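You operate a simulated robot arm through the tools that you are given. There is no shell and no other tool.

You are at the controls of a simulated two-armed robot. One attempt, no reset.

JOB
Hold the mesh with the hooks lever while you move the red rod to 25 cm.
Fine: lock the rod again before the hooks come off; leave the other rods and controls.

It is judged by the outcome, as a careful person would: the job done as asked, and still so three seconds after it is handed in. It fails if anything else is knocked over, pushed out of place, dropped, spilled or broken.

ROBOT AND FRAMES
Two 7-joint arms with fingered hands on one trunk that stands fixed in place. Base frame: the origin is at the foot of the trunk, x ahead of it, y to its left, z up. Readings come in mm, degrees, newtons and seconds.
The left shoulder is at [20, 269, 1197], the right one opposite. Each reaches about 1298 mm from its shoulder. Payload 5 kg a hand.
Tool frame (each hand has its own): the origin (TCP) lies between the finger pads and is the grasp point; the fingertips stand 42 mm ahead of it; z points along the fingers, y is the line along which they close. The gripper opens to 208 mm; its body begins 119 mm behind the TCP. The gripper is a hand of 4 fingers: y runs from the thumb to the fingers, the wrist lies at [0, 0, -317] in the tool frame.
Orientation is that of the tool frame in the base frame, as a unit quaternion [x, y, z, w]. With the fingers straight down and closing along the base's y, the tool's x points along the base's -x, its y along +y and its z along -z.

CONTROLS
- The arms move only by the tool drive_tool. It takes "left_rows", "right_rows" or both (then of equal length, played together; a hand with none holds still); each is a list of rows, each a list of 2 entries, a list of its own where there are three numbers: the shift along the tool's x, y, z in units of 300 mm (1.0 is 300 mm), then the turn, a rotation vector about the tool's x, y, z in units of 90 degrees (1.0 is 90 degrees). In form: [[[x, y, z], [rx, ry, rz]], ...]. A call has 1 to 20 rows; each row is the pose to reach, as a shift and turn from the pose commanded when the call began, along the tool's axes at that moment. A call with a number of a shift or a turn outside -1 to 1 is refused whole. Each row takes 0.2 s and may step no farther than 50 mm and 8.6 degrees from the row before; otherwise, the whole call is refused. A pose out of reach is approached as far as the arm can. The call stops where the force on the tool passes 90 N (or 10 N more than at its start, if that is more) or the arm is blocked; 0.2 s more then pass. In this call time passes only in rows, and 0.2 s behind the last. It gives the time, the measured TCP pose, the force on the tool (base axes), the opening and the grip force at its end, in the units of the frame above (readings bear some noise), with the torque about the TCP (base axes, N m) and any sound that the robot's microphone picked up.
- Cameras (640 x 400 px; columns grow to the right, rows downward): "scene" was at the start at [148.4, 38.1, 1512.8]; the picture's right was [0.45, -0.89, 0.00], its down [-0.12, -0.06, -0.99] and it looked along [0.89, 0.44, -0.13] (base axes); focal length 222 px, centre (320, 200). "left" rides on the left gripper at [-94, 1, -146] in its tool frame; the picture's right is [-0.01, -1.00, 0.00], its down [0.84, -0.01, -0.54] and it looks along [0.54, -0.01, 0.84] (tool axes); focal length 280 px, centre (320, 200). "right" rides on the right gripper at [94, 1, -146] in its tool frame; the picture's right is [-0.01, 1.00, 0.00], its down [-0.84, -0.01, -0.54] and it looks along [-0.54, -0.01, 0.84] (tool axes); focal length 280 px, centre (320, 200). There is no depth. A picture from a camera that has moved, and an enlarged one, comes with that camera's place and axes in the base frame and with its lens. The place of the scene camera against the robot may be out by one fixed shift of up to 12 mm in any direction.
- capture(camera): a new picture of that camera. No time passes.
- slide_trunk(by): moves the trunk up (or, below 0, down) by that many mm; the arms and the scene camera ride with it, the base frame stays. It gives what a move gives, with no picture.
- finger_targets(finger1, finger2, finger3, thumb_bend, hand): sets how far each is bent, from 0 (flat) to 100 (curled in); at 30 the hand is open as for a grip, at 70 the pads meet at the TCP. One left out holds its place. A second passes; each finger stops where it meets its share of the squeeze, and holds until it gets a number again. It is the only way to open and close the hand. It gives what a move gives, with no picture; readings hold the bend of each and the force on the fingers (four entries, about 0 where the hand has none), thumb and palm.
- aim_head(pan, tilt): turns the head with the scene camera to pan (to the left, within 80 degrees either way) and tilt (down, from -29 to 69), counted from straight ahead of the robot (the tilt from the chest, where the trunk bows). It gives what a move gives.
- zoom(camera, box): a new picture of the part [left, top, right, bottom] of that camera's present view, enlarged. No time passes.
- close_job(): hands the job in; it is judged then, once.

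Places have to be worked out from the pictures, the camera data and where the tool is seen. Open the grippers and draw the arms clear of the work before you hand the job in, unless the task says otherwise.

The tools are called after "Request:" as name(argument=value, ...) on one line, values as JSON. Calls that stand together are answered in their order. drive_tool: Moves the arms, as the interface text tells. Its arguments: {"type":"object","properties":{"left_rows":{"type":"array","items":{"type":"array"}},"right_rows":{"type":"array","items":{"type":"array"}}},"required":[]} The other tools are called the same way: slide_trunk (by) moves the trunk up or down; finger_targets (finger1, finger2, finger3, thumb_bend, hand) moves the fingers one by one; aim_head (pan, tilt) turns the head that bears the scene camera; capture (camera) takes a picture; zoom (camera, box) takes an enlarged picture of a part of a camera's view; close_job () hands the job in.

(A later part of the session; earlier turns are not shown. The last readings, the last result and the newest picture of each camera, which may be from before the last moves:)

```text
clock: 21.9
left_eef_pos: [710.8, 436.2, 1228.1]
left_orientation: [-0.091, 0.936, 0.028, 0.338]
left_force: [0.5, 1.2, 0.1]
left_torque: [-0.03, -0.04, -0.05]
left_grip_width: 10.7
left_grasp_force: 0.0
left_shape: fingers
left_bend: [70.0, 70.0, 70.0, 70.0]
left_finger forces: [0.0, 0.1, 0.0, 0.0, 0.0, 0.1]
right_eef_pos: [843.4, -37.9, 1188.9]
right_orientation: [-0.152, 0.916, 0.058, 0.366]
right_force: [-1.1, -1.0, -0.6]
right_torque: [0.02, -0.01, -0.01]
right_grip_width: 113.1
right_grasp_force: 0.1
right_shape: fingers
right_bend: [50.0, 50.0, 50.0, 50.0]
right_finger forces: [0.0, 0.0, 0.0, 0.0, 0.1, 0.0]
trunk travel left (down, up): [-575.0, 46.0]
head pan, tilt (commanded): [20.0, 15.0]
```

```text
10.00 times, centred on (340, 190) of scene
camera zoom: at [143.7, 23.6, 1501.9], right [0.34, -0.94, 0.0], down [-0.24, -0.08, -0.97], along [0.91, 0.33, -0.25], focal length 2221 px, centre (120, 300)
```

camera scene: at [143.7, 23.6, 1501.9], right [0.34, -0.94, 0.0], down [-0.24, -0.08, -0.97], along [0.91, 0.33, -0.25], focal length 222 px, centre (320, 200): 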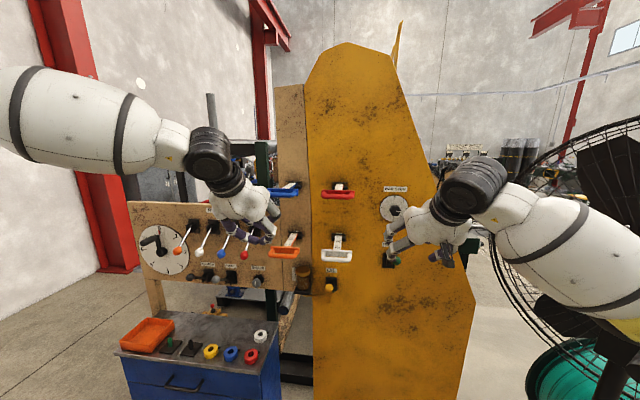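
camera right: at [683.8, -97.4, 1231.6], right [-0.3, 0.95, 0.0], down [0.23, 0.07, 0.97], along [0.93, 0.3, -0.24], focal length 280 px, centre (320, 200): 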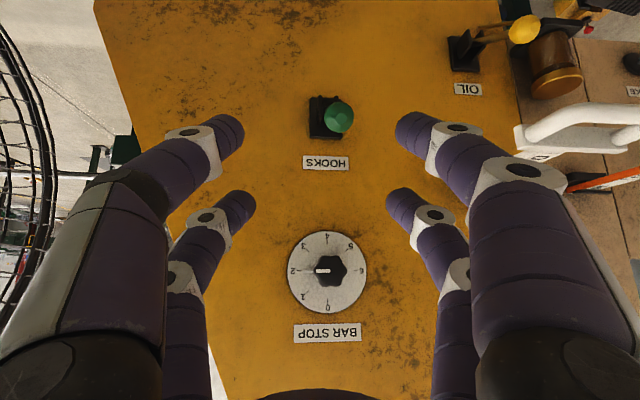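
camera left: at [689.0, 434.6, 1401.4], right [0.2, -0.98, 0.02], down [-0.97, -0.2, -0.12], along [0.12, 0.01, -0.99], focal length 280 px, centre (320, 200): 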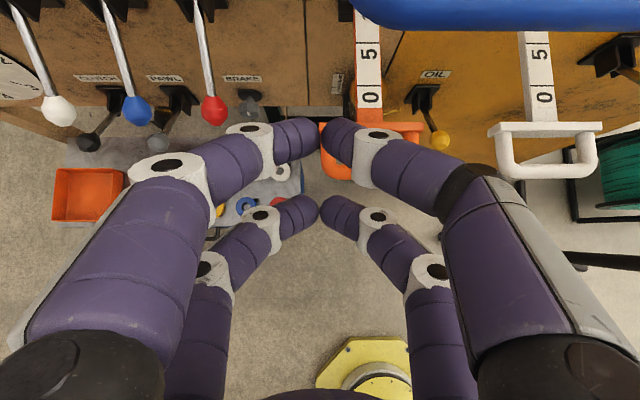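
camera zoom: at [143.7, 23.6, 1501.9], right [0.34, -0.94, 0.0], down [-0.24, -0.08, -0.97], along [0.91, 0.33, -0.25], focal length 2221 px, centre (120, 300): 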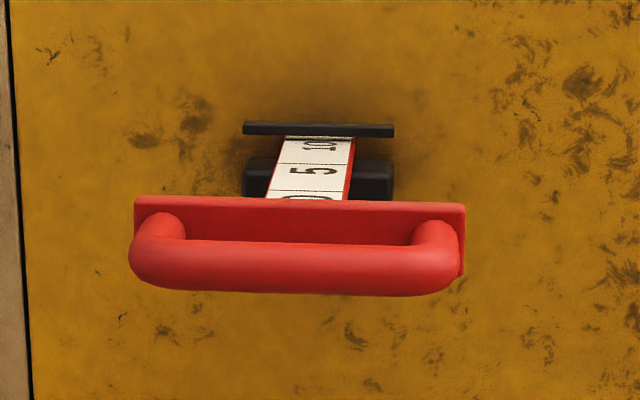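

The numbers sit just on the handle side of their marks, and the red rod's 10 line is right at its collar bar, so it needs roughly 15 cm of pull. Red lock knob refines to about [822, 600, 1045], blue neighbour about 100 mm away. I set the left fingers part-open and move to a pre-grasp above/in front of the red lock lever.

Request:
finger_targets(hand="left", finger1=57, finger2=57, finger3=57, thumb_bend=57)

Request:
drive_tool(left_rows=[[[0, 0.12, 0], [0, 0, 0]], [[0, 0.24, 0], [0, 0, 0]], [[0, 0.36, 0], [0, 0, 0]], [[0, 0.471, 0], [0, 0, 0]], [[0.007, 0.471, 0.09], [0, 0, 0]], [[0.014, 0.471, 0.18], [0, 0, 0]], [[0.02, 0.471, 0.27], [0, 0, 0]], [[0.027, 0.471, 0.367], [0, 0, 0]]])

Request:
capture(camera="left")

Request:
capture(camera="scene")

```text
clock: 22.9
left_eef_pos: [710.6, 437.0, 1226.8]
left_orientation: [-0.093, 0.936, 0.028, 0.337]
left_force: [0.0, -0.6, 0.1]
left_torque: [-0.01, 0.0, 0.01]
left_grip_width: 80.5
left_grasp_force: 0.0
left_shape: fingers
left_bend: [56.0, 56.0, 56.0, 56.0]
left_finger forces: [0.0, 0.0, 0.0, 0.0, 0.0, 0.0]
right_eef_pos: [844.3, -36.1, 1185.9]
right_orientation: [-0.153, 0.916, 0.057, 0.366]
right_force: [-1.3, 0.1, 0.8]
right_torque: [0.04, 0.04, -0.02]
right_grip_width: 113.3
right_grasp_force: 0.1
right_shape: fingers
right_bend: [50.0, 50.0, 50.0, 50.0]
right_finger forces: [0.0, 0.1, 0.0, 0.0, 0.1, 0.0]
trunk travel left (down, up): [-575.0, 46.0]
head pan, tilt (commanded): [20.0, 15.0]
```

```text
clock: 24.8
left_eef_pos: [747.9, 589.8, 1132.9]
left_orientation: [-0.094, 0.936, 0.029, 0.337]
left_force: [-0.3, 0.0, -0.1]
left_torque: [0.03, 0.03, 0.02]
left_grip_width: 80.8
left_grasp_force: 0.1
left_shape: fingers
left_bend: [56.0, 56.0, 56.0, 56.0]
left_finger forces: [0.0, 0.1, 0.0, 0.1, 0.0, 0.1]
right_eef_pos: [844.5, -33.0, 1186.8]
right_orientation: [-0.154, 0.916, 0.058, 0.365]
right_force: [0.0, -0.8, 0.9]
right_torque: [-0.02, 0.0, 0.01]
right_grip_width: 113.3
right_grasp_force: 0.1
right_shape: fingers
right_bend: [50.0, 50.0, 50.0, 50.0]
right_finger forces: [0.0, 0.1, 0.0, 0.0, 0.0, 0.0]
trunk travel left (down, up): [-575.0, 46.0]
head pan, tilt (commanded): [20.0, 15.0]
```

```text
taken
camera left: at [725.6, 588.9, 1306.5], right [0.2, -0.98, 0.02], down [-0.97, -0.21, -0.12], along [0.12, 0.01, -0.99], focal length 280 px, centre (320, 200)
```

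left: 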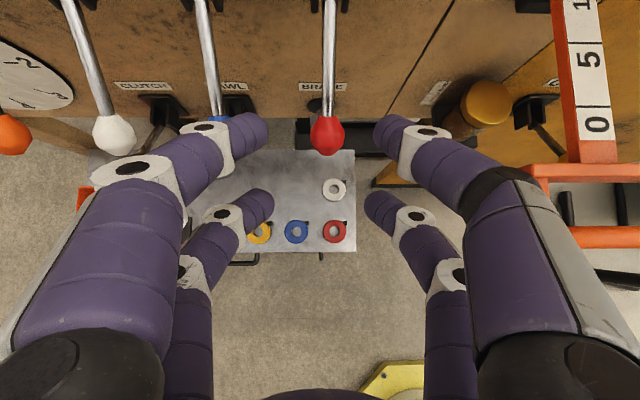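

```text
taken
camera scene: at [145.2, 25.1, 1501.6], right [0.34, -0.94, 0.0], down [-0.24, -0.09, -0.97], along [0.91, 0.33, -0.25], focal length 222 px, centre (320, 200)
```

scene: 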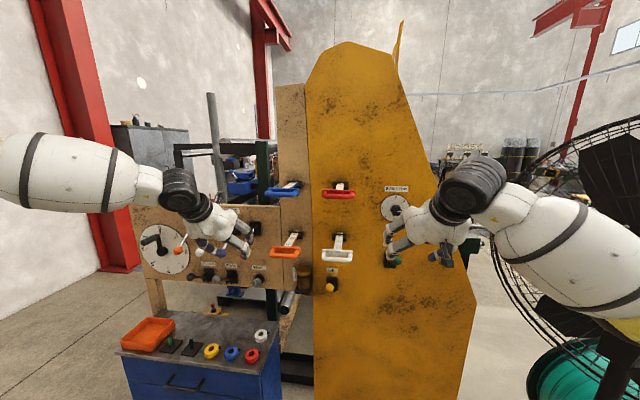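

Left is ready in front of the red lock (knob refined to about [820, 598, 1048]). Now I advance the right hand along its axis toward the green hooks knob, stopping about 45 mm short to check alignment.

Request:
drive_tool(right_rows=[[[0, 0.003, 0.073], [0, 0, 0]], [[0, 0.006, 0.147], [0, 0, 0]], [[0, 0.01, 0.22], [0, 0, 0]], [[0, 0.012, 0.293], [0, 0, 0]], [[0, 0.015, 0.367], [0, 0, 0]]])

Request:
capture(camera="right")

Request:
zoom(camera="scene", box=[360, 200, 480, 280])

```text
clock: 25.9
left_eef_pos: [743.6, 584.9, 1138.1]
left_orientation: [-0.09, 0.935, 0.025, 0.341]
left_force: [0.7, -0.6, 1.2]
left_torque: [-0.02, 0.0, 0.0]
left_grip_width: 81.0
left_grasp_force: 0.0
left_shape: fingers
left_bend: [56.0, 56.0, 56.0, 56.0]
left_finger forces: [0.0, 0.0, 0.0, 0.1, 0.1, 0.1]
right_eef_pos: [908.2, -10.6, 1116.3]
right_orientation: [-0.15, 0.915, 0.055, 0.371]
right_force: [-0.5, -0.1, 0.1]
right_torque: [-0.08, 0.0, -0.01]
right_grip_width: 113.1
right_grasp_force: 0.1
right_shape: fingers
right_bend: [50.0, 50.0, 50.0, 50.0]
right_finger forces: [0.1, 0.0, 0.0, 0.0, 0.0, 0.1]
trunk travel left (down, up): [-575.0, 46.0]
head pan, tilt (commanded): [20.0, 15.0]
```

```text
taken
camera right: at [747.8, -63.6, 1156.9], right [-0.31, 0.95, 0.0], down [0.22, 0.07, 0.97], along [0.93, 0.3, -0.23], focal length 280 px, centre (320, 200)
```

right: 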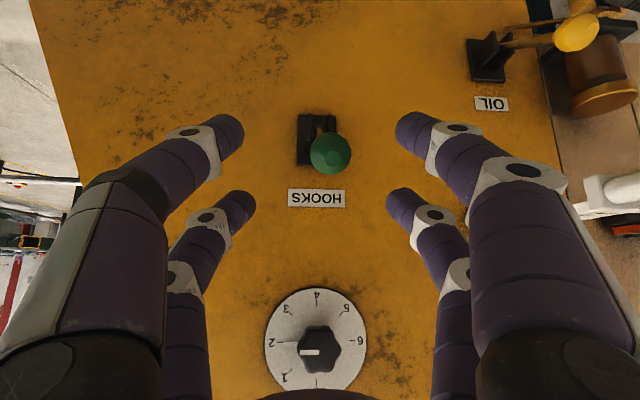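

```text
5.00 times, centred on (420, 240) of scene
camera zoom: at [135.1, 24.9, 1502.6], right [0.33, -0.94, 0.0], down [-0.23, -0.08, -0.97], along [0.92, 0.32, -0.25], focal length 1111 px, centre (-180, 0)
```

zoom: 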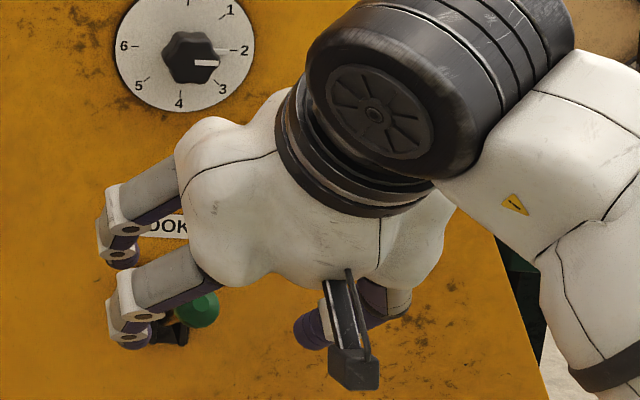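

The green knob refines to about [953, 10, 1067], i.e. 70 mm ahead of the right TCP and 6 mm to its +y side. I advance 62 mm with that small correction, then close the right hand on the knob.

Request:
drive_tool(right_rows=[[[0, 0.007, 0.05], [0, 0, 0]], [[0, 0.013, 0.1], [0, 0, 0]], [[0, 0.02, 0.155], [0, 0, 0]], [[0, 0.02, 0.207], [0, 0, 0]]])

Request:
capture(camera="right")

```text
clock: 27.1
left_eef_pos: [745.1, 586.3, 1133.7]
left_orientation: [-0.091, 0.936, 0.026, 0.339]
left_force: [-0.3, -0.4, -0.6]
left_torque: [-0.03, -0.06, -0.01]
left_grip_width: 81.0
left_grasp_force: 0.1
left_shape: fingers
left_bend: [56.0, 56.0, 56.0, 56.0]
left_finger forces: [0.0, 0.0, 0.0, 0.1, 0.1, 0.0]
right_eef_pos: [956.7, -0.8, 1068.5]
right_orientation: [-0.145, 0.917, 0.052, 0.369]
right_force: [0.3, 0.2, -0.2]
right_torque: [0.02, 0.0, 0.02]
right_grip_width: 113.2
right_grasp_force: 0.0
right_shape: fingers
right_bend: [50.0, 50.0, 50.0, 50.0]
right_finger forces: [0.0, 0.0, 0.0, 0.0, 0.0, 0.1]
trunk travel left (down, up): [-575.0, 46.0]
head pan, tilt (commanded): [20.0, 15.0]
stopped in row 4 (right hand): the arm was blocked; the commanded pose is now the measured one
```

```text
taken
camera right: at [794.9, -51.2, 1107.9], right [-0.3, 0.96, 0.0], down [0.22, 0.07, 0.97], along [0.93, 0.29, -0.23], focal length 280 px, centre (320, 200)
```

right: 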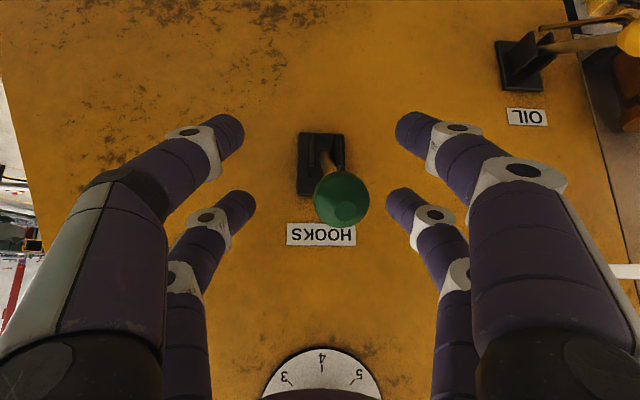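

The hand is at the knob (knob about 12 mm to +y of centre), but the move reported "blocked". I check the scene around the right arm for unintended contact.

Request:
capture(camera="scene")

Request:
aim_head(pan=-30, tilt=20)

Request:
capture(camera="scene")

```text
taken
camera scene: at [139.8, 24.6, 1501.2], right [0.33, -0.94, 0.0], down [-0.23, -0.08, -0.97], along [0.91, 0.32, -0.25], focal length 222 px, centre (320, 200)
```

scene: 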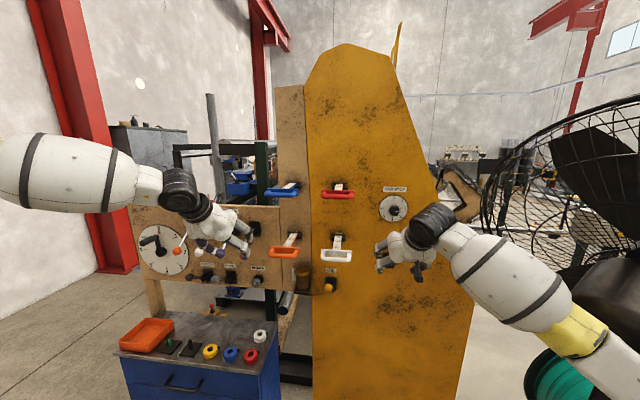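

```text
clock: 28.3
left_eef_pos: [747.1, 583.0, 1135.7]
left_orientation: [-0.09, 0.936, 0.026, 0.339]
left_force: [-0.1, -0.5, -0.1]
left_torque: [-0.02, -0.01, -0.01]
left_grip_width: 80.9
left_grasp_force: 0.0
left_shape: fingers
left_bend: [56.0, 56.0, 56.0, 56.0]
left_finger forces: [0.0, 0.1, 0.0, 0.1, 0.0, 0.1]
right_eef_pos: [955.5, -0.2, 1067.4]
right_orientation: [-0.146, 0.916, 0.054, 0.37]
right_force: [0.3, -0.3, 0.5]
right_torque: [-0.01, 0.01, -0.02]
right_grip_width: 113.2
right_grasp_force: 0.1
right_shape: fingers
right_bend: [50.0, 50.0, 50.0, 50.0]
right_finger forces: [0.0, 0.0, 0.0, 0.0, 0.0, 0.0]
trunk travel left (down, up): [-575.0, 46.0]
head pan, tilt (commanded): [-30.0, 20.0]
```

```text
taken
camera scene: at [132.5, -55.5, 1493.8], right [-0.51, -0.86, -0.01], down [-0.29, 0.18, -0.94], along [0.81, -0.48, -0.34], focal length 222 px, centre (320, 200)
```

scene: 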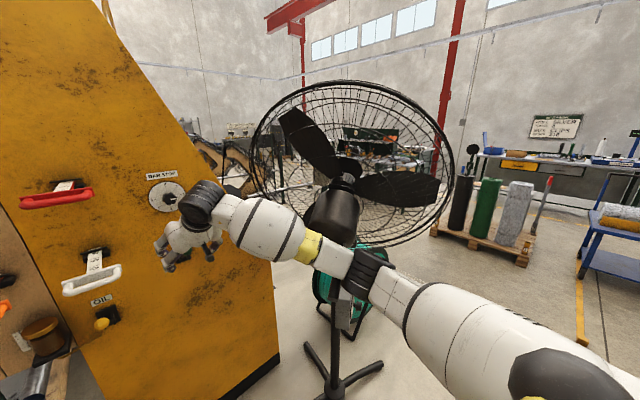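

No contact with the fan; forces are zero. I aim the head back, centre the right hand 10 mm along its y on the knob, then close the fingers on it.

Request:
aim_head(pan=10, tilt=15)

Request:
drive_tool(right_rows=[[[0, 0.017, 0], [0, 0, 0]], [[0, 0.033, 0], [0, 0, 0]]])

Request:
finger_targets(hand="right", finger1=76, finger2=76, finger3=76, thumb_bend=76)

Request:
capture(camera="right")

Request:
zoom(camera="scene", box=[300, 160, 480, 300])

```text
clock: 29.4
left_eef_pos: [747.2, 583.1, 1136.2]
left_orientation: [-0.09, 0.936, 0.027, 0.338]
left_force: [-0.1, -0.4, -1.4]
left_torque: [0.03, 0.0, 0.01]
left_grip_width: 81.0
left_grasp_force: 0.1
left_shape: fingers
left_bend: [56.0, 56.0, 56.0, 56.0]
left_finger forces: [0.1, 0.0, 0.0, 0.0, 0.0, 0.0]
right_eef_pos: [956.5, -1.3, 1067.4]
right_orientation: [-0.148, 0.916, 0.054, 0.368]
right_force: [-0.4, 0.2, -0.6]
right_torque: [0.01, -0.03, 0.02]
right_grip_width: 113.2
right_grasp_force: 0.1
right_shape: fingers
right_bend: [50.0, 50.0, 50.0, 50.0]
right_finger forces: [0.0, 0.1, 0.0, 0.0, 0.0, 0.1]
trunk travel left (down, up): [-575.0, 46.0]
head pan, tilt (commanded): [10.0, 15.0]
```

```text
clock: 30.2
left_eef_pos: [748.0, 583.9, 1133.9]
left_orientation: [-0.091, 0.936, 0.027, 0.339]
left_force: [0.0, 0.7, -1.1]
left_torque: [0.04, -0.09, -0.02]
left_grip_width: 81.0
left_grasp_force: 0.0
left_shape: fingers
left_bend: [56.0, 56.0, 56.0, 56.0]
left_finger forces: [0.0, 0.0, 0.1, 0.1, 0.1, 0.0]
right_eef_pos: [958.8, -5.8, 1069.2]
right_orientation: [-0.14, 0.917, 0.049, 0.37]
right_force: [-0.1, -0.5, -0.6]
right_torque: [-0.01, -0.01, -0.01]
right_grip_width: 113.1
right_grasp_force: 0.1
right_shape: fingers
right_bend: [50.0, 50.0, 50.0, 50.0]
right_finger forces: [0.1, 0.1, 0.0, 0.0, 0.1, 0.0]
trunk travel left (down, up): [-575.0, 46.0]
head pan, tilt (commanded): [10.0, 15.0]
stopped in row 2 (right hand): the arm was blocked; the commanded pose is now the measured one
```

```text
clock: 31.2
left_eef_pos: [748.0, 581.1, 1136.2]
left_orientation: [-0.089, 0.936, 0.027, 0.339]
left_force: [-0.7, 0.2, -0.4]
left_torque: [0.0, 0.0, 0.0]
left_grip_width: 80.8
left_grasp_force: 0.1
left_shape: fingers
left_bend: [56.0, 56.0, 56.0, 56.0]
left_finger forces: [0.1, 0.1, 0.0, 0.1, 0.0, 0.0]
right_eef_pos: [958.4, -4.9, 1068.2]
right_orientation: [-0.141, 0.917, 0.05, 0.371]
right_force: [0.4, 0.1, 0.4]
right_torque: [0.0, 0.0, -0.04]
right_grip_width: 5.1
right_grasp_force: 0.0
right_shape: fingers
right_bend: [73.0, 73.0, 73.0, 73.0]
right_finger forces: [0.0, 0.0, 0.1, 0.0, 0.0, 0.1]
trunk travel left (down, up): [-575.0, 46.0]
head pan, tilt (commanded): [10.0, 15.0]
```

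```text
taken
camera right: at [796.3, -53.1, 1109.4], right [-0.28, 0.96, 0.0], down [0.22, 0.07, 0.97], along [0.93, 0.28, -0.23], focal length 280 px, centre (320, 200)
```

right: 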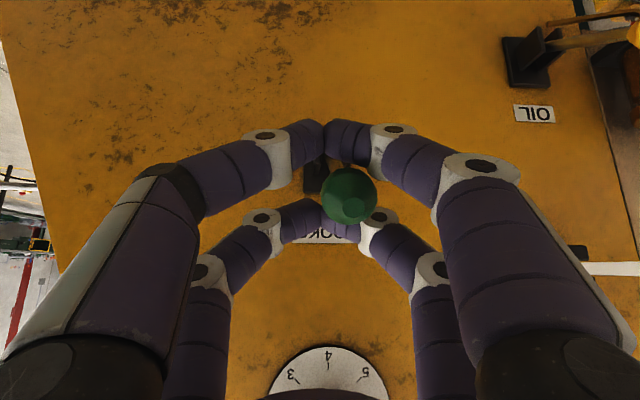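

```text
2.86 times, centred on (390, 230) of scene
camera zoom: at [144.9, 5.4, 1502.1], right [0.16, -0.99, 0.0], down [-0.25, -0.04, -0.97], along [0.96, 0.16, -0.25], focal length 635 px, centre (120, 114)
```

zoom: 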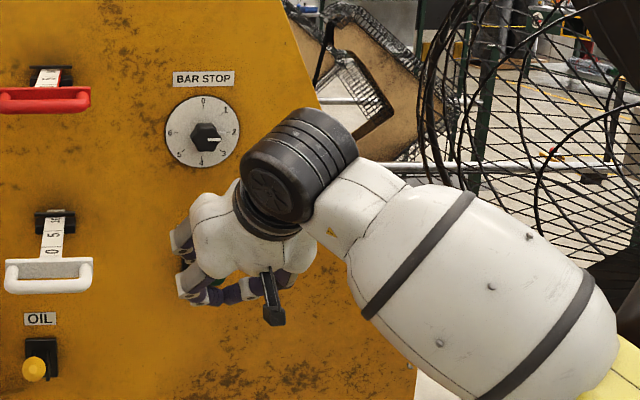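

The fingers closed around the shaft behind the knob (knob inside the hand), and a sideways move was again "blocked". I check whether the right forearm touches the fan by repeating the early head view for comparison.

Request:
aim_head(pan=-15, tilt=25)

Request:
capture(camera="scene")

Request:
aim_head(pan=-45, tilt=30)

Request:
capture(camera="scene")

```text
clock: 32.1
left_eef_pos: [748.4, 581.5, 1136.4]
left_orientation: [-0.091, 0.936, 0.028, 0.339]
left_force: [0.0, -0.5, 0.4]
left_torque: [0.0, 0.0, -0.01]
left_grip_width: 80.8
left_grasp_force: 0.1
left_shape: fingers
left_bend: [56.0, 56.0, 56.0, 56.0]
left_finger forces: [0.1, 0.1, 0.0, 0.0, 0.0, 0.0]
right_eef_pos: [957.7, -5.1, 1069.0]
right_orientation: [-0.141, 0.917, 0.051, 0.37]
right_force: [-0.2, 0.4, -0.2]
right_torque: [0.0, 0.0, 0.01]
right_grip_width: 5.2
right_grasp_force: 0.0
right_shape: fingers
right_bend: [73.0, 73.0, 73.0, 73.0]
right_finger forces: [0.0, 0.0, 0.0, 0.0, 0.1, 0.0]
trunk travel left (down, up): [-575.0, 46.0]
head pan, tilt (commanded): [-15.0, 25.0]
```

```text
taken
camera scene: at [141.6, -34.6, 1485.7], right [-0.27, -0.96, -0.01], down [-0.4, 0.12, -0.91], along [0.88, -0.24, -0.42], focal length 222 px, centre (320, 200)
```

scene: 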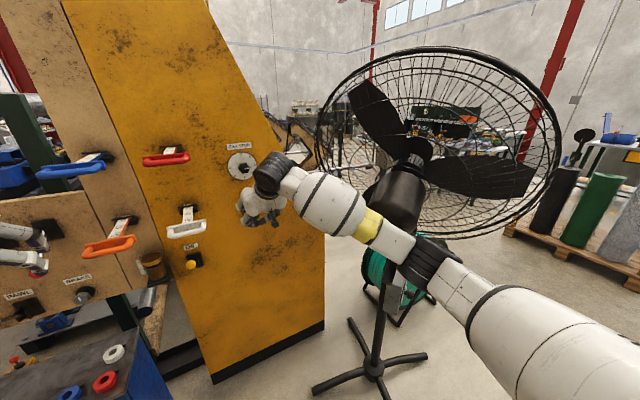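

```text
clock: 33.0
left_eef_pos: [747.8, 581.2, 1135.8]
left_orientation: [-0.088, 0.936, 0.027, 0.339]
left_force: [-0.1, 0.1, -1.2]
left_torque: [-0.01, 0.0, -0.03]
left_grip_width: 80.6
left_grasp_force: 0.1
left_shape: fingers
left_bend: [56.0, 56.0, 56.0, 56.0]
left_finger forces: [0.1, 0.0, 0.1, 0.1, 0.1, 0.0]
right_eef_pos: [958.7, -4.4, 1068.6]
right_orientation: [-0.14, 0.917, 0.05, 0.371]
right_force: [0.1, -0.5, 0.7]
right_torque: [0.02, -0.01, -0.02]
right_grip_width: 5.0
right_grasp_force: 0.1
right_shape: fingers
right_bend: [73.0, 73.0, 73.0, 73.0]
right_finger forces: [0.0, 0.1, 0.0, 0.0, 0.0, 0.0]
trunk travel left (down, up): [-575.0, 46.0]
head pan, tilt (commanded): [-45.0, 30.0]
```

```text
taken
camera scene: at [116.2, -74.4, 1477.4], right [-0.72, -0.7, -0.01], down [-0.34, 0.36, -0.87], along [0.61, -0.62, -0.5], focal length 222 px, centre (320, 200)
```

scene: 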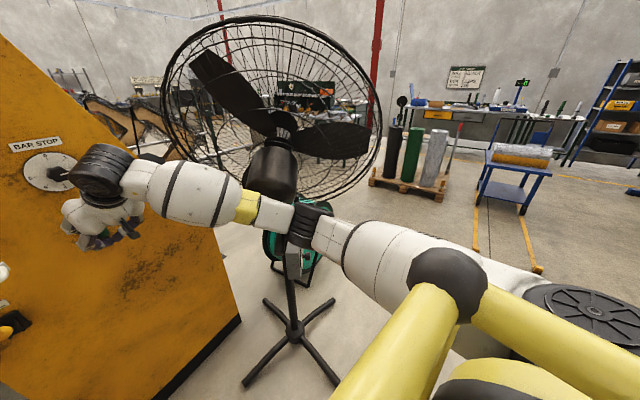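

The fan cage appears slightly different from the first view, so I want to be sure the right forearm isn't leaning on it. I zoom closely at the forearm/fan region.

Request:
zoom(camera="scene", box=[190, 110, 390, 260])

Request:
aim_head(pan=-15, tilt=25)

Request:
zoom(camera="scene", box=[300, 30, 580, 220])

Request:
zoom(camera="scene", box=[300, 160, 500, 300])

```text
2.67 times, centred on (290, 185) of scene
camera zoom: at [116.2, -74.4, 1477.4], right [-0.72, -0.7, -0.01], down [-0.34, 0.36, -0.87], along [0.61, -0.62, -0.5], focal length 592 px, centre (400, 240)
```

zoom: 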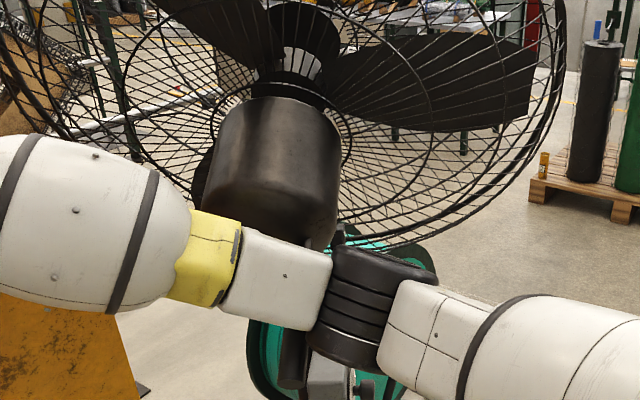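

```text
clock: 34.0
left_eef_pos: [749.0, 581.0, 1136.3]
left_orientation: [-0.089, 0.936, 0.028, 0.34]
left_force: [0.8, 0.1, -0.3]
left_torque: [-0.01, 0.0, -0.01]
left_grip_width: 80.8
left_grasp_force: 0.0
left_shape: fingers
left_bend: [56.0, 56.0, 56.0, 56.0]
left_finger forces: [0.0, 0.1, 0.0, 0.0, 0.0, 0.1]
right_eef_pos: [958.4, -5.2, 1069.1]
right_orientation: [-0.141, 0.917, 0.051, 0.37]
right_force: [0.1, -0.3, -0.5]
right_torque: [0.0, 0.01, -0.01]
right_grip_width: 5.0
right_grasp_force: 0.0
right_shape: fingers
right_bend: [73.0, 73.0, 73.0, 73.0]
right_finger forces: [0.1, 0.0, 0.1, 0.1, 0.0, 0.0]
trunk travel left (down, up): [-575.0, 46.0]
head pan, tilt (commanded): [-15.0, 25.0]
```

```text
2.11 times, centred on (440, 125) of scene
camera zoom: at [141.6, -34.7, 1485.7], right [-0.27, -0.96, -0.01], down [-0.4, 0.12, -0.91], along [0.88, -0.24, -0.42], focal length 468 px, centre (67, 358)
```

zoom: 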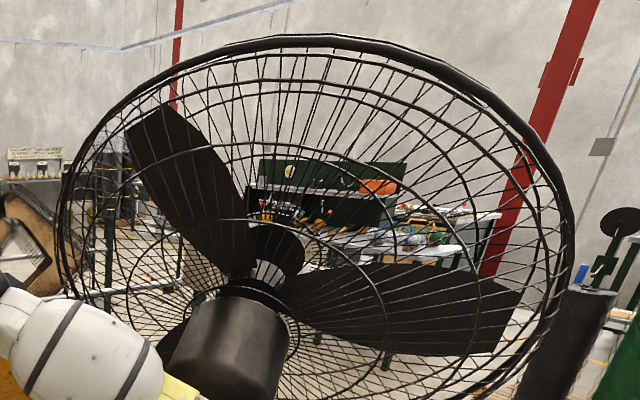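

```text
2.86 times, centred on (400, 230) of scene
camera zoom: at [141.6, -34.7, 1485.7], right [-0.27, -0.96, -0.01], down [-0.4, 0.12, -0.91], along [0.88, -0.24, -0.42], focal length 635 px, centre (91, 114)
```

zoom: 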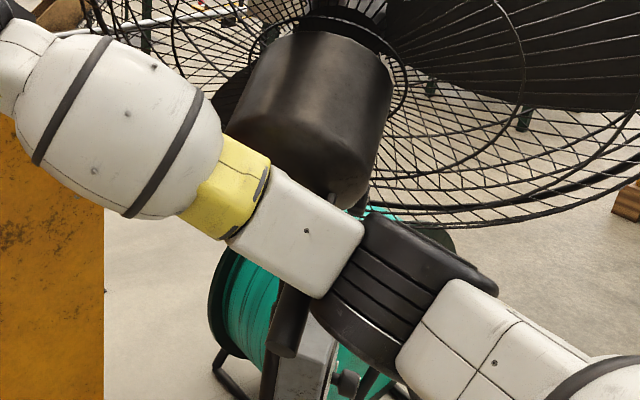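

The forearm does look very close to the fan's motor, and the fan head seems shifted. I open the right hand, back it straight out, and recheck the fan before choosing a more extended, steeper right-arm posture whose elbow stays clear.

Request:
finger_targets(hand="right", finger1=50, finger2=50, finger3=50, thumb_bend=50)

Request:
drive_tool(right_rows=[[[0, 0, -0.083], [0, 0, 0]], [[0, 0, -0.167], [0, 0, 0]], [[0, 0, -0.25], [0, 0, 0]], [[0, 0, -0.333], [0, 0, 0]], [[0, 0, -0.417], [0, 0, 0]], [[0, 0, -0.5], [0, 0, 0]]])

Request:
capture(camera="scene")

```text
clock: 35.0
left_eef_pos: [747.9, 581.2, 1136.2]
left_orientation: [-0.09, 0.936, 0.027, 0.34]
left_force: [-0.1, 1.1, 0.5]
left_torque: [0.01, 0.01, 0.01]
left_grip_width: 81.0
left_grasp_force: 0.2
left_shape: fingers
left_bend: [56.0, 56.0, 56.0, 56.0]
left_finger forces: [0.0, 0.0, 0.0, 0.1, 0.0, 0.0]
right_eef_pos: [959.6, -5.0, 1070.2]
right_orientation: [-0.141, 0.917, 0.051, 0.371]
right_force: [-0.9, 0.1, -1.0]
right_torque: [0.06, -0.01, 0.0]
right_grip_width: 112.5
right_grasp_force: 0.0
right_shape: fingers
right_bend: [50.0, 50.0, 50.0, 50.0]
right_finger forces: [0.0, 0.1, 0.0, 0.0, 0.1, 0.1]
trunk travel left (down, up): [-575.0, 46.0]
head pan, tilt (commanded): [-15.0, 25.0]
```

```text
clock: 36.4
left_eef_pos: [747.4, 596.5, 1126.9]
left_orientation: [-0.096, 0.937, 0.028, 0.335]
left_force: [-1.0, 0.2, -0.4]
left_torque: [0.01, 0.01, 0.03]
left_grip_width: 81.1
left_grasp_force: 0.1
left_shape: fingers
left_bend: [56.0, 56.0, 56.0, 56.0]
left_finger forces: [0.0, 0.0, 0.0, 0.0, 0.0, 0.1]
right_eef_pos: [865.6, -12.3, 1173.1]
right_orientation: [-0.15, 0.917, 0.053, 0.366]
right_force: [0.2, 0.1, 0.7]
right_torque: [0.03, -0.04, -0.01]
right_grip_width: 112.4
right_grasp_force: 0.0
right_shape: fingers
right_bend: [50.0, 50.0, 50.0, 50.0]
right_finger forces: [0.0, 0.0, 0.0, 0.0, 0.0, 0.0]
trunk travel left (down, up): [-575.0, 46.0]
head pan, tilt (commanded): [-15.0, 25.0]
```

```text
taken
camera scene: at [153.8, -27.0, 1484.6], right [-0.26, -0.97, 0.0], down [-0.41, 0.11, -0.91], along [0.88, -0.23, -0.42], focal length 222 px, centre (320, 200)
```

scene: 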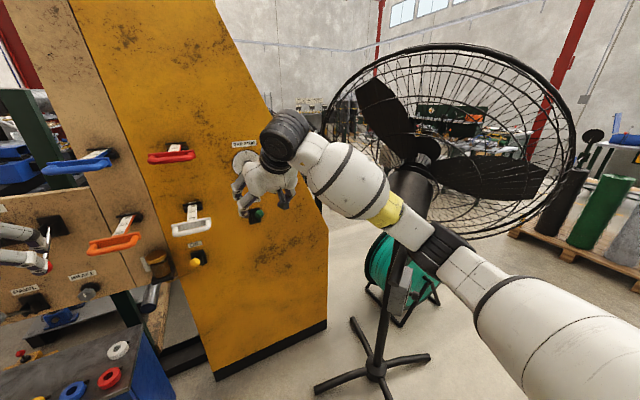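

The camera is back at its original pose, and the fan head does look tilted compared with the first view. I zoom on the fan and check whether it is moving by itself or resting on the arm.

Request:
zoom(camera="scene", box=[300, 30, 600, 230])

Request:
zoom(camera="scene", box=[340, 150, 500, 260])

Request:
aim_head(pan=-15, tilt=25)

Request:
capture(camera="scene")

```text
2.00 times, centred on (450, 130) of scene
camera zoom: at [153.8, -27.0, 1484.6], right [-0.26, -0.97, 0.0], down [-0.41, 0.11, -0.91], along [0.88, -0.23, -0.42], focal length 444 px, centre (60, 340)
```

zoom: 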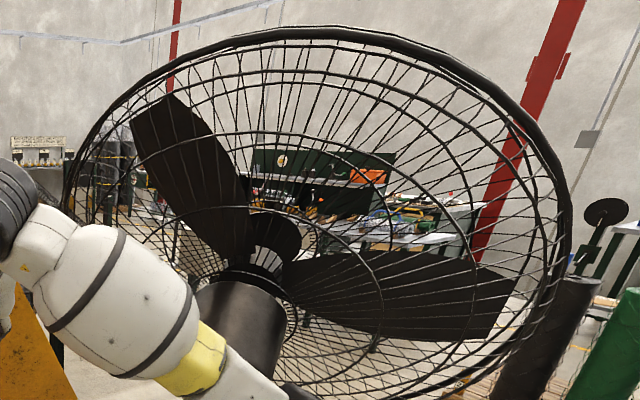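

```text
3.64 times, centred on (420, 205) of scene
camera zoom: at [153.8, -27.0, 1484.6], right [-0.26, -0.97, 0.0], down [-0.41, 0.11, -0.91], along [0.88, -0.23, -0.42], focal length 808 px, centre (-44, 182)
```

zoom: 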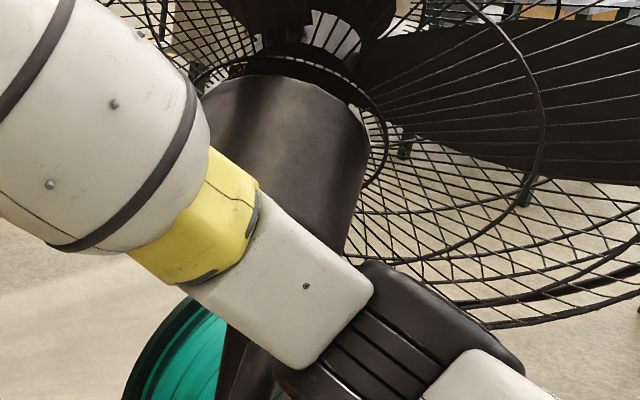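

```text
clock: 37.0
left_eef_pos: [751.2, 595.7, 1126.3]
left_orientation: [-0.096, 0.937, 0.028, 0.334]
left_force: [0.5, -0.1, -0.6]
left_torque: [0.03, 0.03, 0.02]
left_grip_width: 80.7
left_grasp_force: 0.1
left_shape: fingers
left_bend: [56.0, 56.0, 56.0, 56.0]
left_finger forces: [0.0, 0.0, 0.0, 0.0, 0.0, 0.1]
right_eef_pos: [866.5, -14.1, 1170.0]
right_orientation: [-0.149, 0.917, 0.053, 0.366]
right_force: [0.0, -0.2, 0.3]
right_torque: [0.01, 0.0, -0.02]
right_grip_width: 112.4
right_grasp_force: 0.2
right_shape: fingers
right_bend: [50.0, 50.0, 50.0, 50.0]
right_finger forces: [0.0, 0.0, 0.0, 0.0, 0.1, 0.1]
trunk travel left (down, up): [-575.0, 46.0]
head pan, tilt (commanded): [-15.0, 25.0]
```

```text
taken
camera scene: at [154.9, -26.9, 1484.2], right [-0.26, -0.97, 0.0], down [-0.41, 0.11, -0.91], along [0.88, -0.23, -0.42], focal length 222 px, centre (320, 200)
```

scene: 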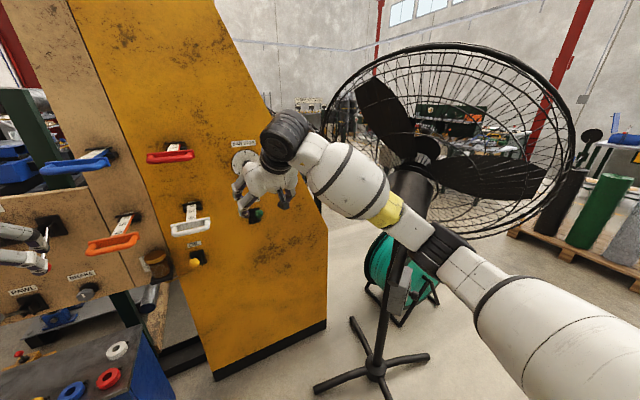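

The fan base and post are unmoved but its head is tilted, with the forearm against the motor. I back the right hand off horizontally (back and left), which should pull the elbow away from the fan, and look again.

Request:
drive_tool(right_rows=[[[0.049, 0.058, -0.048], [0, 0, 0]], [[0.098, 0.116, -0.096], [0, 0, 0]], [[0.147, 0.174, -0.144], [0, 0, 0]], [[0.195, 0.231, -0.191], [0, 0, 0]], [[0.244, 0.289, -0.239], [0, 0, 0]], [[0.293, 0.347, -0.287], [0, 0, 0]]])

Request:
capture(camera="scene")

```text
clock: 38.6
left_eef_pos: [747.8, 583.9, 1134.6]
left_orientation: [-0.09, 0.936, 0.028, 0.338]
left_force: [0.4, -0.2, -1.2]
left_torque: [0.01, -0.12, 0.0]
left_grip_width: 80.7
left_grasp_force: 0.1
left_shape: fingers
left_bend: [56.0, 56.0, 56.0, 56.0]
left_finger forces: [0.0, 0.0, 0.1, 0.0, 0.0, 0.0]
right_eef_pos: [717.3, 21.8, 1176.0]
right_orientation: [-0.135, 0.918, 0.047, 0.371]
right_force: [0.5, -0.6, 0.9]
right_torque: [-0.01, 0.01, 0.01]
right_grip_width: 112.7
right_grasp_force: 0.0
right_shape: fingers
right_bend: [50.0, 50.0, 50.0, 50.0]
right_finger forces: [0.0, 0.0, 0.0, 0.1, 0.0, 0.0]
trunk travel left (down, up): [-575.0, 46.0]
head pan, tilt (commanded): [-15.0, 25.0]
stopped in row 6 (right hand): the arm was blocked; the commanded pose is now the measured one
```

```text
taken
camera scene: at [143.6, -33.6, 1485.0], right [-0.27, -0.96, -0.01], down [-0.4, 0.12, -0.91], along [0.88, -0.24, -0.42], focal length 222 px, centre (320, 200)
```

scene: 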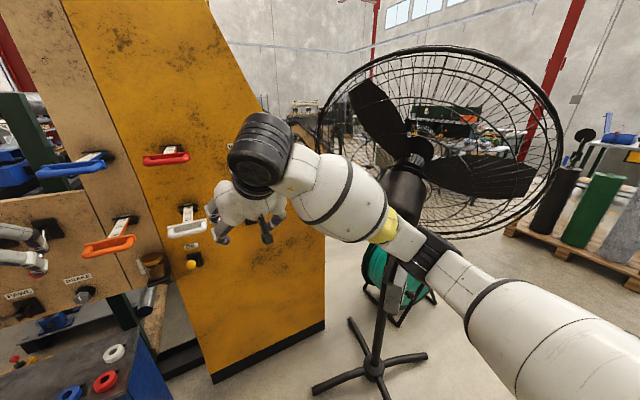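

The arm is still pressing on the fan motor from beneath/behind (the trunk gets displaced). I first retract the left hand a bit, then lower the trunk, which drops the right forearm away from the motor.

Request:
drive_tool(left_rows=[[[0, 0, -0.1], [0, 0, 0]], [[0, 0, -0.2], [0, 0, 0]], [[0, 0, -0.3], [0, 0, 0]], [[0, 0, -0.4], [0, 0, 0]]])

Request:
slide_trunk(by=-80)

Request:
capture(camera="scene")

```text
clock: 39.6
left_eef_pos: [673.8, 570.2, 1228.6]
left_orientation: [-0.09, 0.936, 0.028, 0.338]
left_force: [0.0, -0.3, -0.5]
left_torque: [0.0, 0.03, 0.0]
left_grip_width: 80.7
left_grasp_force: 0.1
left_shape: fingers
left_bend: [56.0, 56.0, 56.0, 56.0]
left_finger forces: [0.1, 0.0, 0.0, 0.0, 0.0, 0.0]
right_eef_pos: [716.8, 22.1, 1177.8]
right_orientation: [-0.136, 0.918, 0.048, 0.371]
right_force: [0.3, 0.4, 0.0]
right_torque: [0.01, 0.03, 0.02]
right_grip_width: 112.5
right_grasp_force: 0.1
right_shape: fingers
right_bend: [50.0, 50.0, 50.0, 50.0]
right_finger forces: [0.0, 0.0, 0.0, 0.0, 0.1, 0.0]
trunk travel left (down, up): [-575.0, 46.0]
head pan, tilt (commanded): [-15.0, 25.0]
```

```text
clock: 40.8
left_eef_pos: [669.3, 561.9, 1155.3]
left_orientation: [-0.085, 0.935, 0.025, 0.343]
left_force: [-0.3, 1.0, 0.3]
left_torque: [-0.13, -0.08, -0.1]
left_grip_width: 81.1
left_grasp_force: 0.0
left_shape: fingers
left_bend: [56.0, 56.0, 56.0, 56.0]
left_finger forces: [0.0, 0.1, 0.1, 0.1, 0.1, 0.0]
right_eef_pos: [708.2, 12.8, 1113.9]
right_orientation: [-0.13, 0.914, 0.043, 0.381]
right_force: [0.0, 0.3, -0.1]
right_torque: [0.03, 0.02, -0.02]
right_grip_width: 112.7
right_grasp_force: 0.1
right_shape: fingers
right_bend: [50.0, 50.0, 50.0, 50.0]
right_finger forces: [0.0, 0.0, 0.0, 0.1, 0.0, 0.1]
trunk travel left (down, up): [-495.0, 126.0]
head pan, tilt (commanded): [-15.0, 25.0]
```

```text
taken
camera scene: at [132.8, -35.0, 1407.0], right [-0.28, -0.96, -0.01], down [-0.39, 0.12, -0.91], along [0.88, -0.25, -0.41], focal length 222 px, centre (320, 200)
```

scene: 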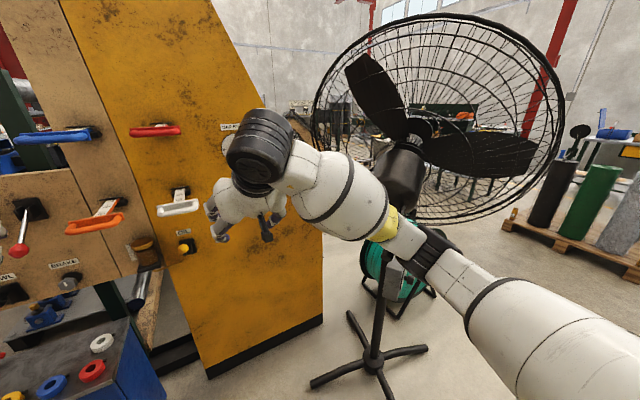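

Lowering made the contact worse (the right hand lagged by 16 mm), so something lies below the right arm. I look down along the right arm to find it.

Request:
aim_head(pan=-50, tilt=55)

Request:
capture(camera="scene")

Request:
aim_head(pan=-75, tilt=35)

Request:
capture(camera="scene")

```text
clock: 41.8
left_eef_pos: [671.9, 561.6, 1154.9]
left_orientation: [-0.084, 0.935, 0.024, 0.343]
left_force: [0.6, 0.5, -0.6]
left_torque: [-0.02, 0.03, -0.03]
left_grip_width: 80.9
left_grasp_force: 0.0
left_shape: fingers
left_bend: [56.0, 56.0, 56.0, 56.0]
left_finger forces: [0.1, 0.0, 0.0, 0.0, 0.0, 0.0]
right_eef_pos: [708.0, 13.5, 1113.6]
right_orientation: [-0.13, 0.914, 0.043, 0.381]
right_force: [0.3, 0.5, -0.3]
right_torque: [0.02, -0.02, -0.01]
right_grip_width: 112.6
right_grasp_force: 0.1
right_shape: fingers
right_bend: [50.0, 50.0, 50.0, 50.0]
right_finger forces: [0.1, 0.1, 0.0, 0.0, 0.0, 0.0]
trunk travel left (down, up): [-495.0, 126.0]
head pan, tilt (commanded): [-50.0, 55.0]
```

```text
taken
camera scene: at [90.8, -65.0, 1362.3], right [-0.78, -0.62, -0.02], down [-0.5, 0.64, -0.58], along [0.37, -0.45, -0.81], focal length 222 px, centre (320, 200)
```

scene: 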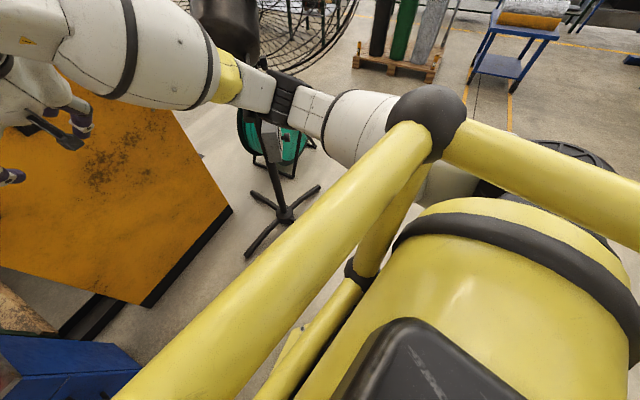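

```text
clock: 42.7
left_eef_pos: [669.7, 561.9, 1154.9]
left_orientation: [-0.084, 0.935, 0.024, 0.343]
left_force: [-0.7, 0.3, -0.3]
left_torque: [-0.02, 0.02, -0.01]
left_grip_width: 81.1
left_grasp_force: 0.0
left_shape: fingers
left_bend: [56.0, 56.0, 56.0, 56.0]
left_finger forces: [0.1, 0.0, 0.0, 0.0, 0.1, 0.1]
right_eef_pos: [708.5, 13.0, 1113.4]
right_orientation: [-0.13, 0.914, 0.044, 0.382]
right_force: [-0.6, -0.7, 0.0]
right_torque: [0.0, 0.05, 0.05]
right_grip_width: 112.7
right_grasp_force: 0.0
right_shape: fingers
right_bend: [50.0, 50.0, 50.0, 50.0]
right_finger forces: [0.0, 0.0, 0.0, 0.0, 0.1, 0.1]
trunk travel left (down, up): [-495.0, 126.0]
head pan, tilt (commanded): [-75.0, 35.0]
```

```text
taken
camera scene: at [65.8, -94.6, 1389.9], right [-0.97, -0.24, -0.02], down [-0.12, 0.56, -0.82], along [0.2, -0.79, -0.57], focal length 222 px, centre (320, 200)
```

scene: 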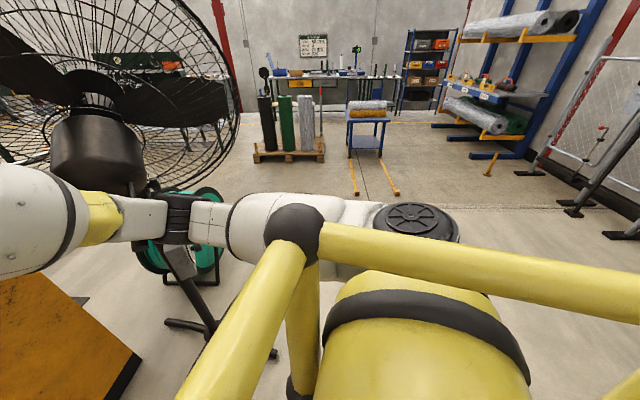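

I need to know whether the fan is leaning. I zoom on the fan's post, base and its contact with the forearm from this side view.

Request:
zoom(camera="scene", box=[0, 60, 320, 260])

Request:
zoom(camera="scene", box=[120, 220, 320, 370])

```text
2.00 times, centred on (160, 160) of scene
camera zoom: at [65.8, -94.6, 1389.9], right [-0.97, -0.24, -0.02], down [-0.12, 0.56, -0.82], along [0.2, -0.79, -0.57], focal length 444 px, centre (640, 280)
```

zoom: 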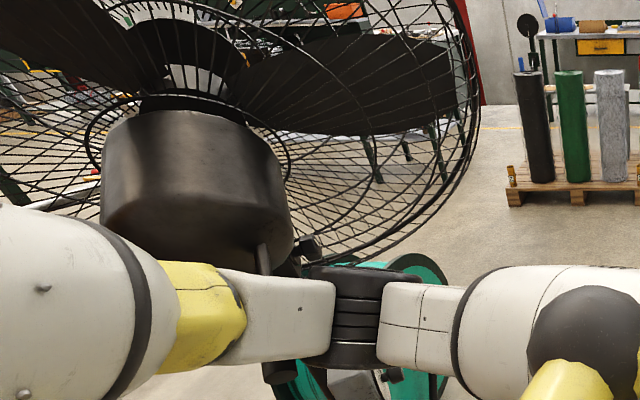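

```text
2.67 times, centred on (220, 295) of scene
camera zoom: at [65.8, -94.6, 1389.9], right [-0.97, -0.24, -0.02], down [-0.12, 0.56, -0.82], along [0.2, -0.79, -0.57], focal length 592 px, centre (587, -53)
```

zoom: 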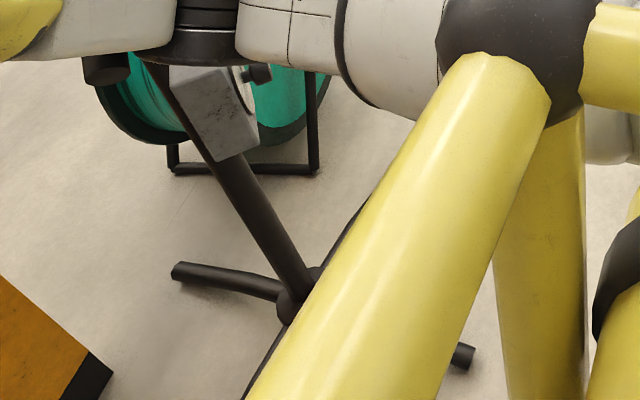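

The fan's post and base are still in place, but the motor's tail nearly touches my right forearm's front side. I raise the trunk back and then turn the right hand to point straight down, which straightens the arm and draws the elbow away from the fan.

Request:
slide_trunk(by=80)

Request:
drive_tool(right_rows=[[[0, 0, 0], [0, 0.07, 0]], [[0, 0, 0], [0, 0.14, 0]], [[0, 0, 0], [0, 0.21, 0]], [[0, 0, 0], [0, 0.28, 0]], [[0, 0, 0], [0, 0.35, 0]], [[0, 0, 0], [0, 0.42, 0]], [[0, 0, 0], [0, 0.46, 0]]])

Request:
aim_head(pan=-15, tilt=25)

Request:
capture(camera="scene")

```text
clock: 43.8
left_eef_pos: [677.2, 556.8, 1230.6]
left_orientation: [-0.086, 0.937, 0.029, 0.338]
left_force: [0.2, 0.0, -0.5]
left_torque: [-0.02, -0.03, -0.02]
left_grip_width: 81.0
left_grasp_force: 0.0
left_shape: fingers
left_bend: [56.0, 56.0, 56.0, 56.0]
left_finger forces: [0.0, 0.1, 0.0, 0.0, 0.0, 0.0]
right_eef_pos: [719.5, 7.2, 1175.2]
right_orientation: [-0.129, 0.919, 0.048, 0.37]
right_force: [0.7, -0.3, 0.5]
right_torque: [0.01, -0.04, 0.0]
right_grip_width: 112.8
right_grasp_force: 0.1
right_shape: fingers
right_bend: [50.0, 50.0, 50.0, 50.0]
right_finger forces: [0.0, 0.0, 0.0, 0.0, 0.0, 0.0]
trunk travel left (down, up): [-575.0, 46.0]
head pan, tilt (commanded): [-75.0, 35.0]
```

```text
clock: 45.4
left_eef_pos: [674.5, 587.8, 1218.0]
left_orientation: [-0.099, 0.937, 0.027, 0.334]
left_force: [-1.6, 4.7, -2.5]
left_torque: [-0.39, -0.21, -0.31]
left_grip_width: 81.0
left_grasp_force: 0.1
left_shape: fingers
left_bend: [56.0, 56.0, 56.0, 56.0]
left_finger forces: [0.0, 0.0, 0.0, 0.0, 0.0, 0.0]
right_eef_pos: [722.5, 46.5, 1171.8]
right_orientation: [-0.156, 0.988, -0.006, 0.018]
right_force: [0.4, 4.3, 0.2]
right_torque: [-0.65, -0.07, -0.05]
right_grip_width: 112.9
right_grasp_force: 0.0
right_shape: fingers
right_bend: [50.0, 50.0, 50.0, 50.0]
right_finger forces: [0.0, 0.1, 0.1, 0.0, 0.1, 0.1]
trunk travel left (down, up): [-575.0, 46.0]
head pan, tilt (commanded): [-75.0, 35.0]
```

```text
clock: 46.7
left_eef_pos: [675.4, 581.3, 1218.9]
left_orientation: [-0.095, 0.937, 0.027, 0.334]
left_force: [-0.2, 0.9, 0.1]
left_torque: [-0.08, -0.05, -0.01]
left_grip_width: 81.1
left_grasp_force: 0.1
left_shape: fingers
left_bend: [56.0, 56.0, 56.0, 56.0]
left_finger forces: [0.0, 0.0, 0.0, 0.0, 0.0, 0.0]
right_eef_pos: [723.2, 39.5, 1172.4]
right_orientation: [-0.151, 0.988, -0.004, 0.019]
right_force: [-1.1, 0.7, -0.2]
right_torque: [-0.05, 0.04, 0.02]
right_grip_width: 112.7
right_grasp_force: 0.1
right_shape: fingers
right_bend: [50.0, 50.0, 50.0, 50.0]
right_finger forces: [0.1, 0.1, 0.0, 0.1, 0.0, 0.1]
trunk travel left (down, up): [-575.0, 46.0]
head pan, tilt (commanded): [-15.0, 25.0]
```

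```text
taken
camera scene: at [155.0, -26.4, 1484.2], right [-0.26, -0.97, 0.0], down [-0.41, 0.11, -0.91], along [0.88, -0.24, -0.42], focal length 222 px, centre (320, 200)
```

scene: 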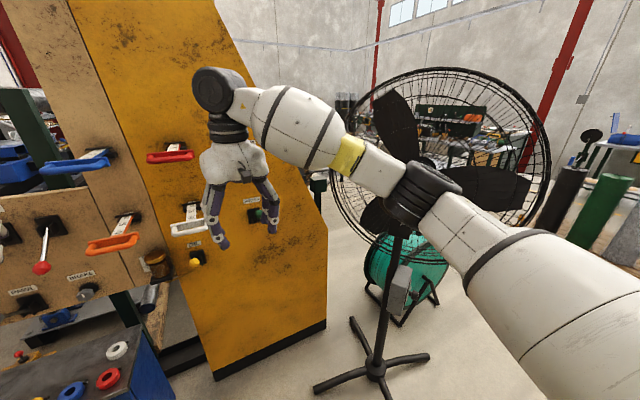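

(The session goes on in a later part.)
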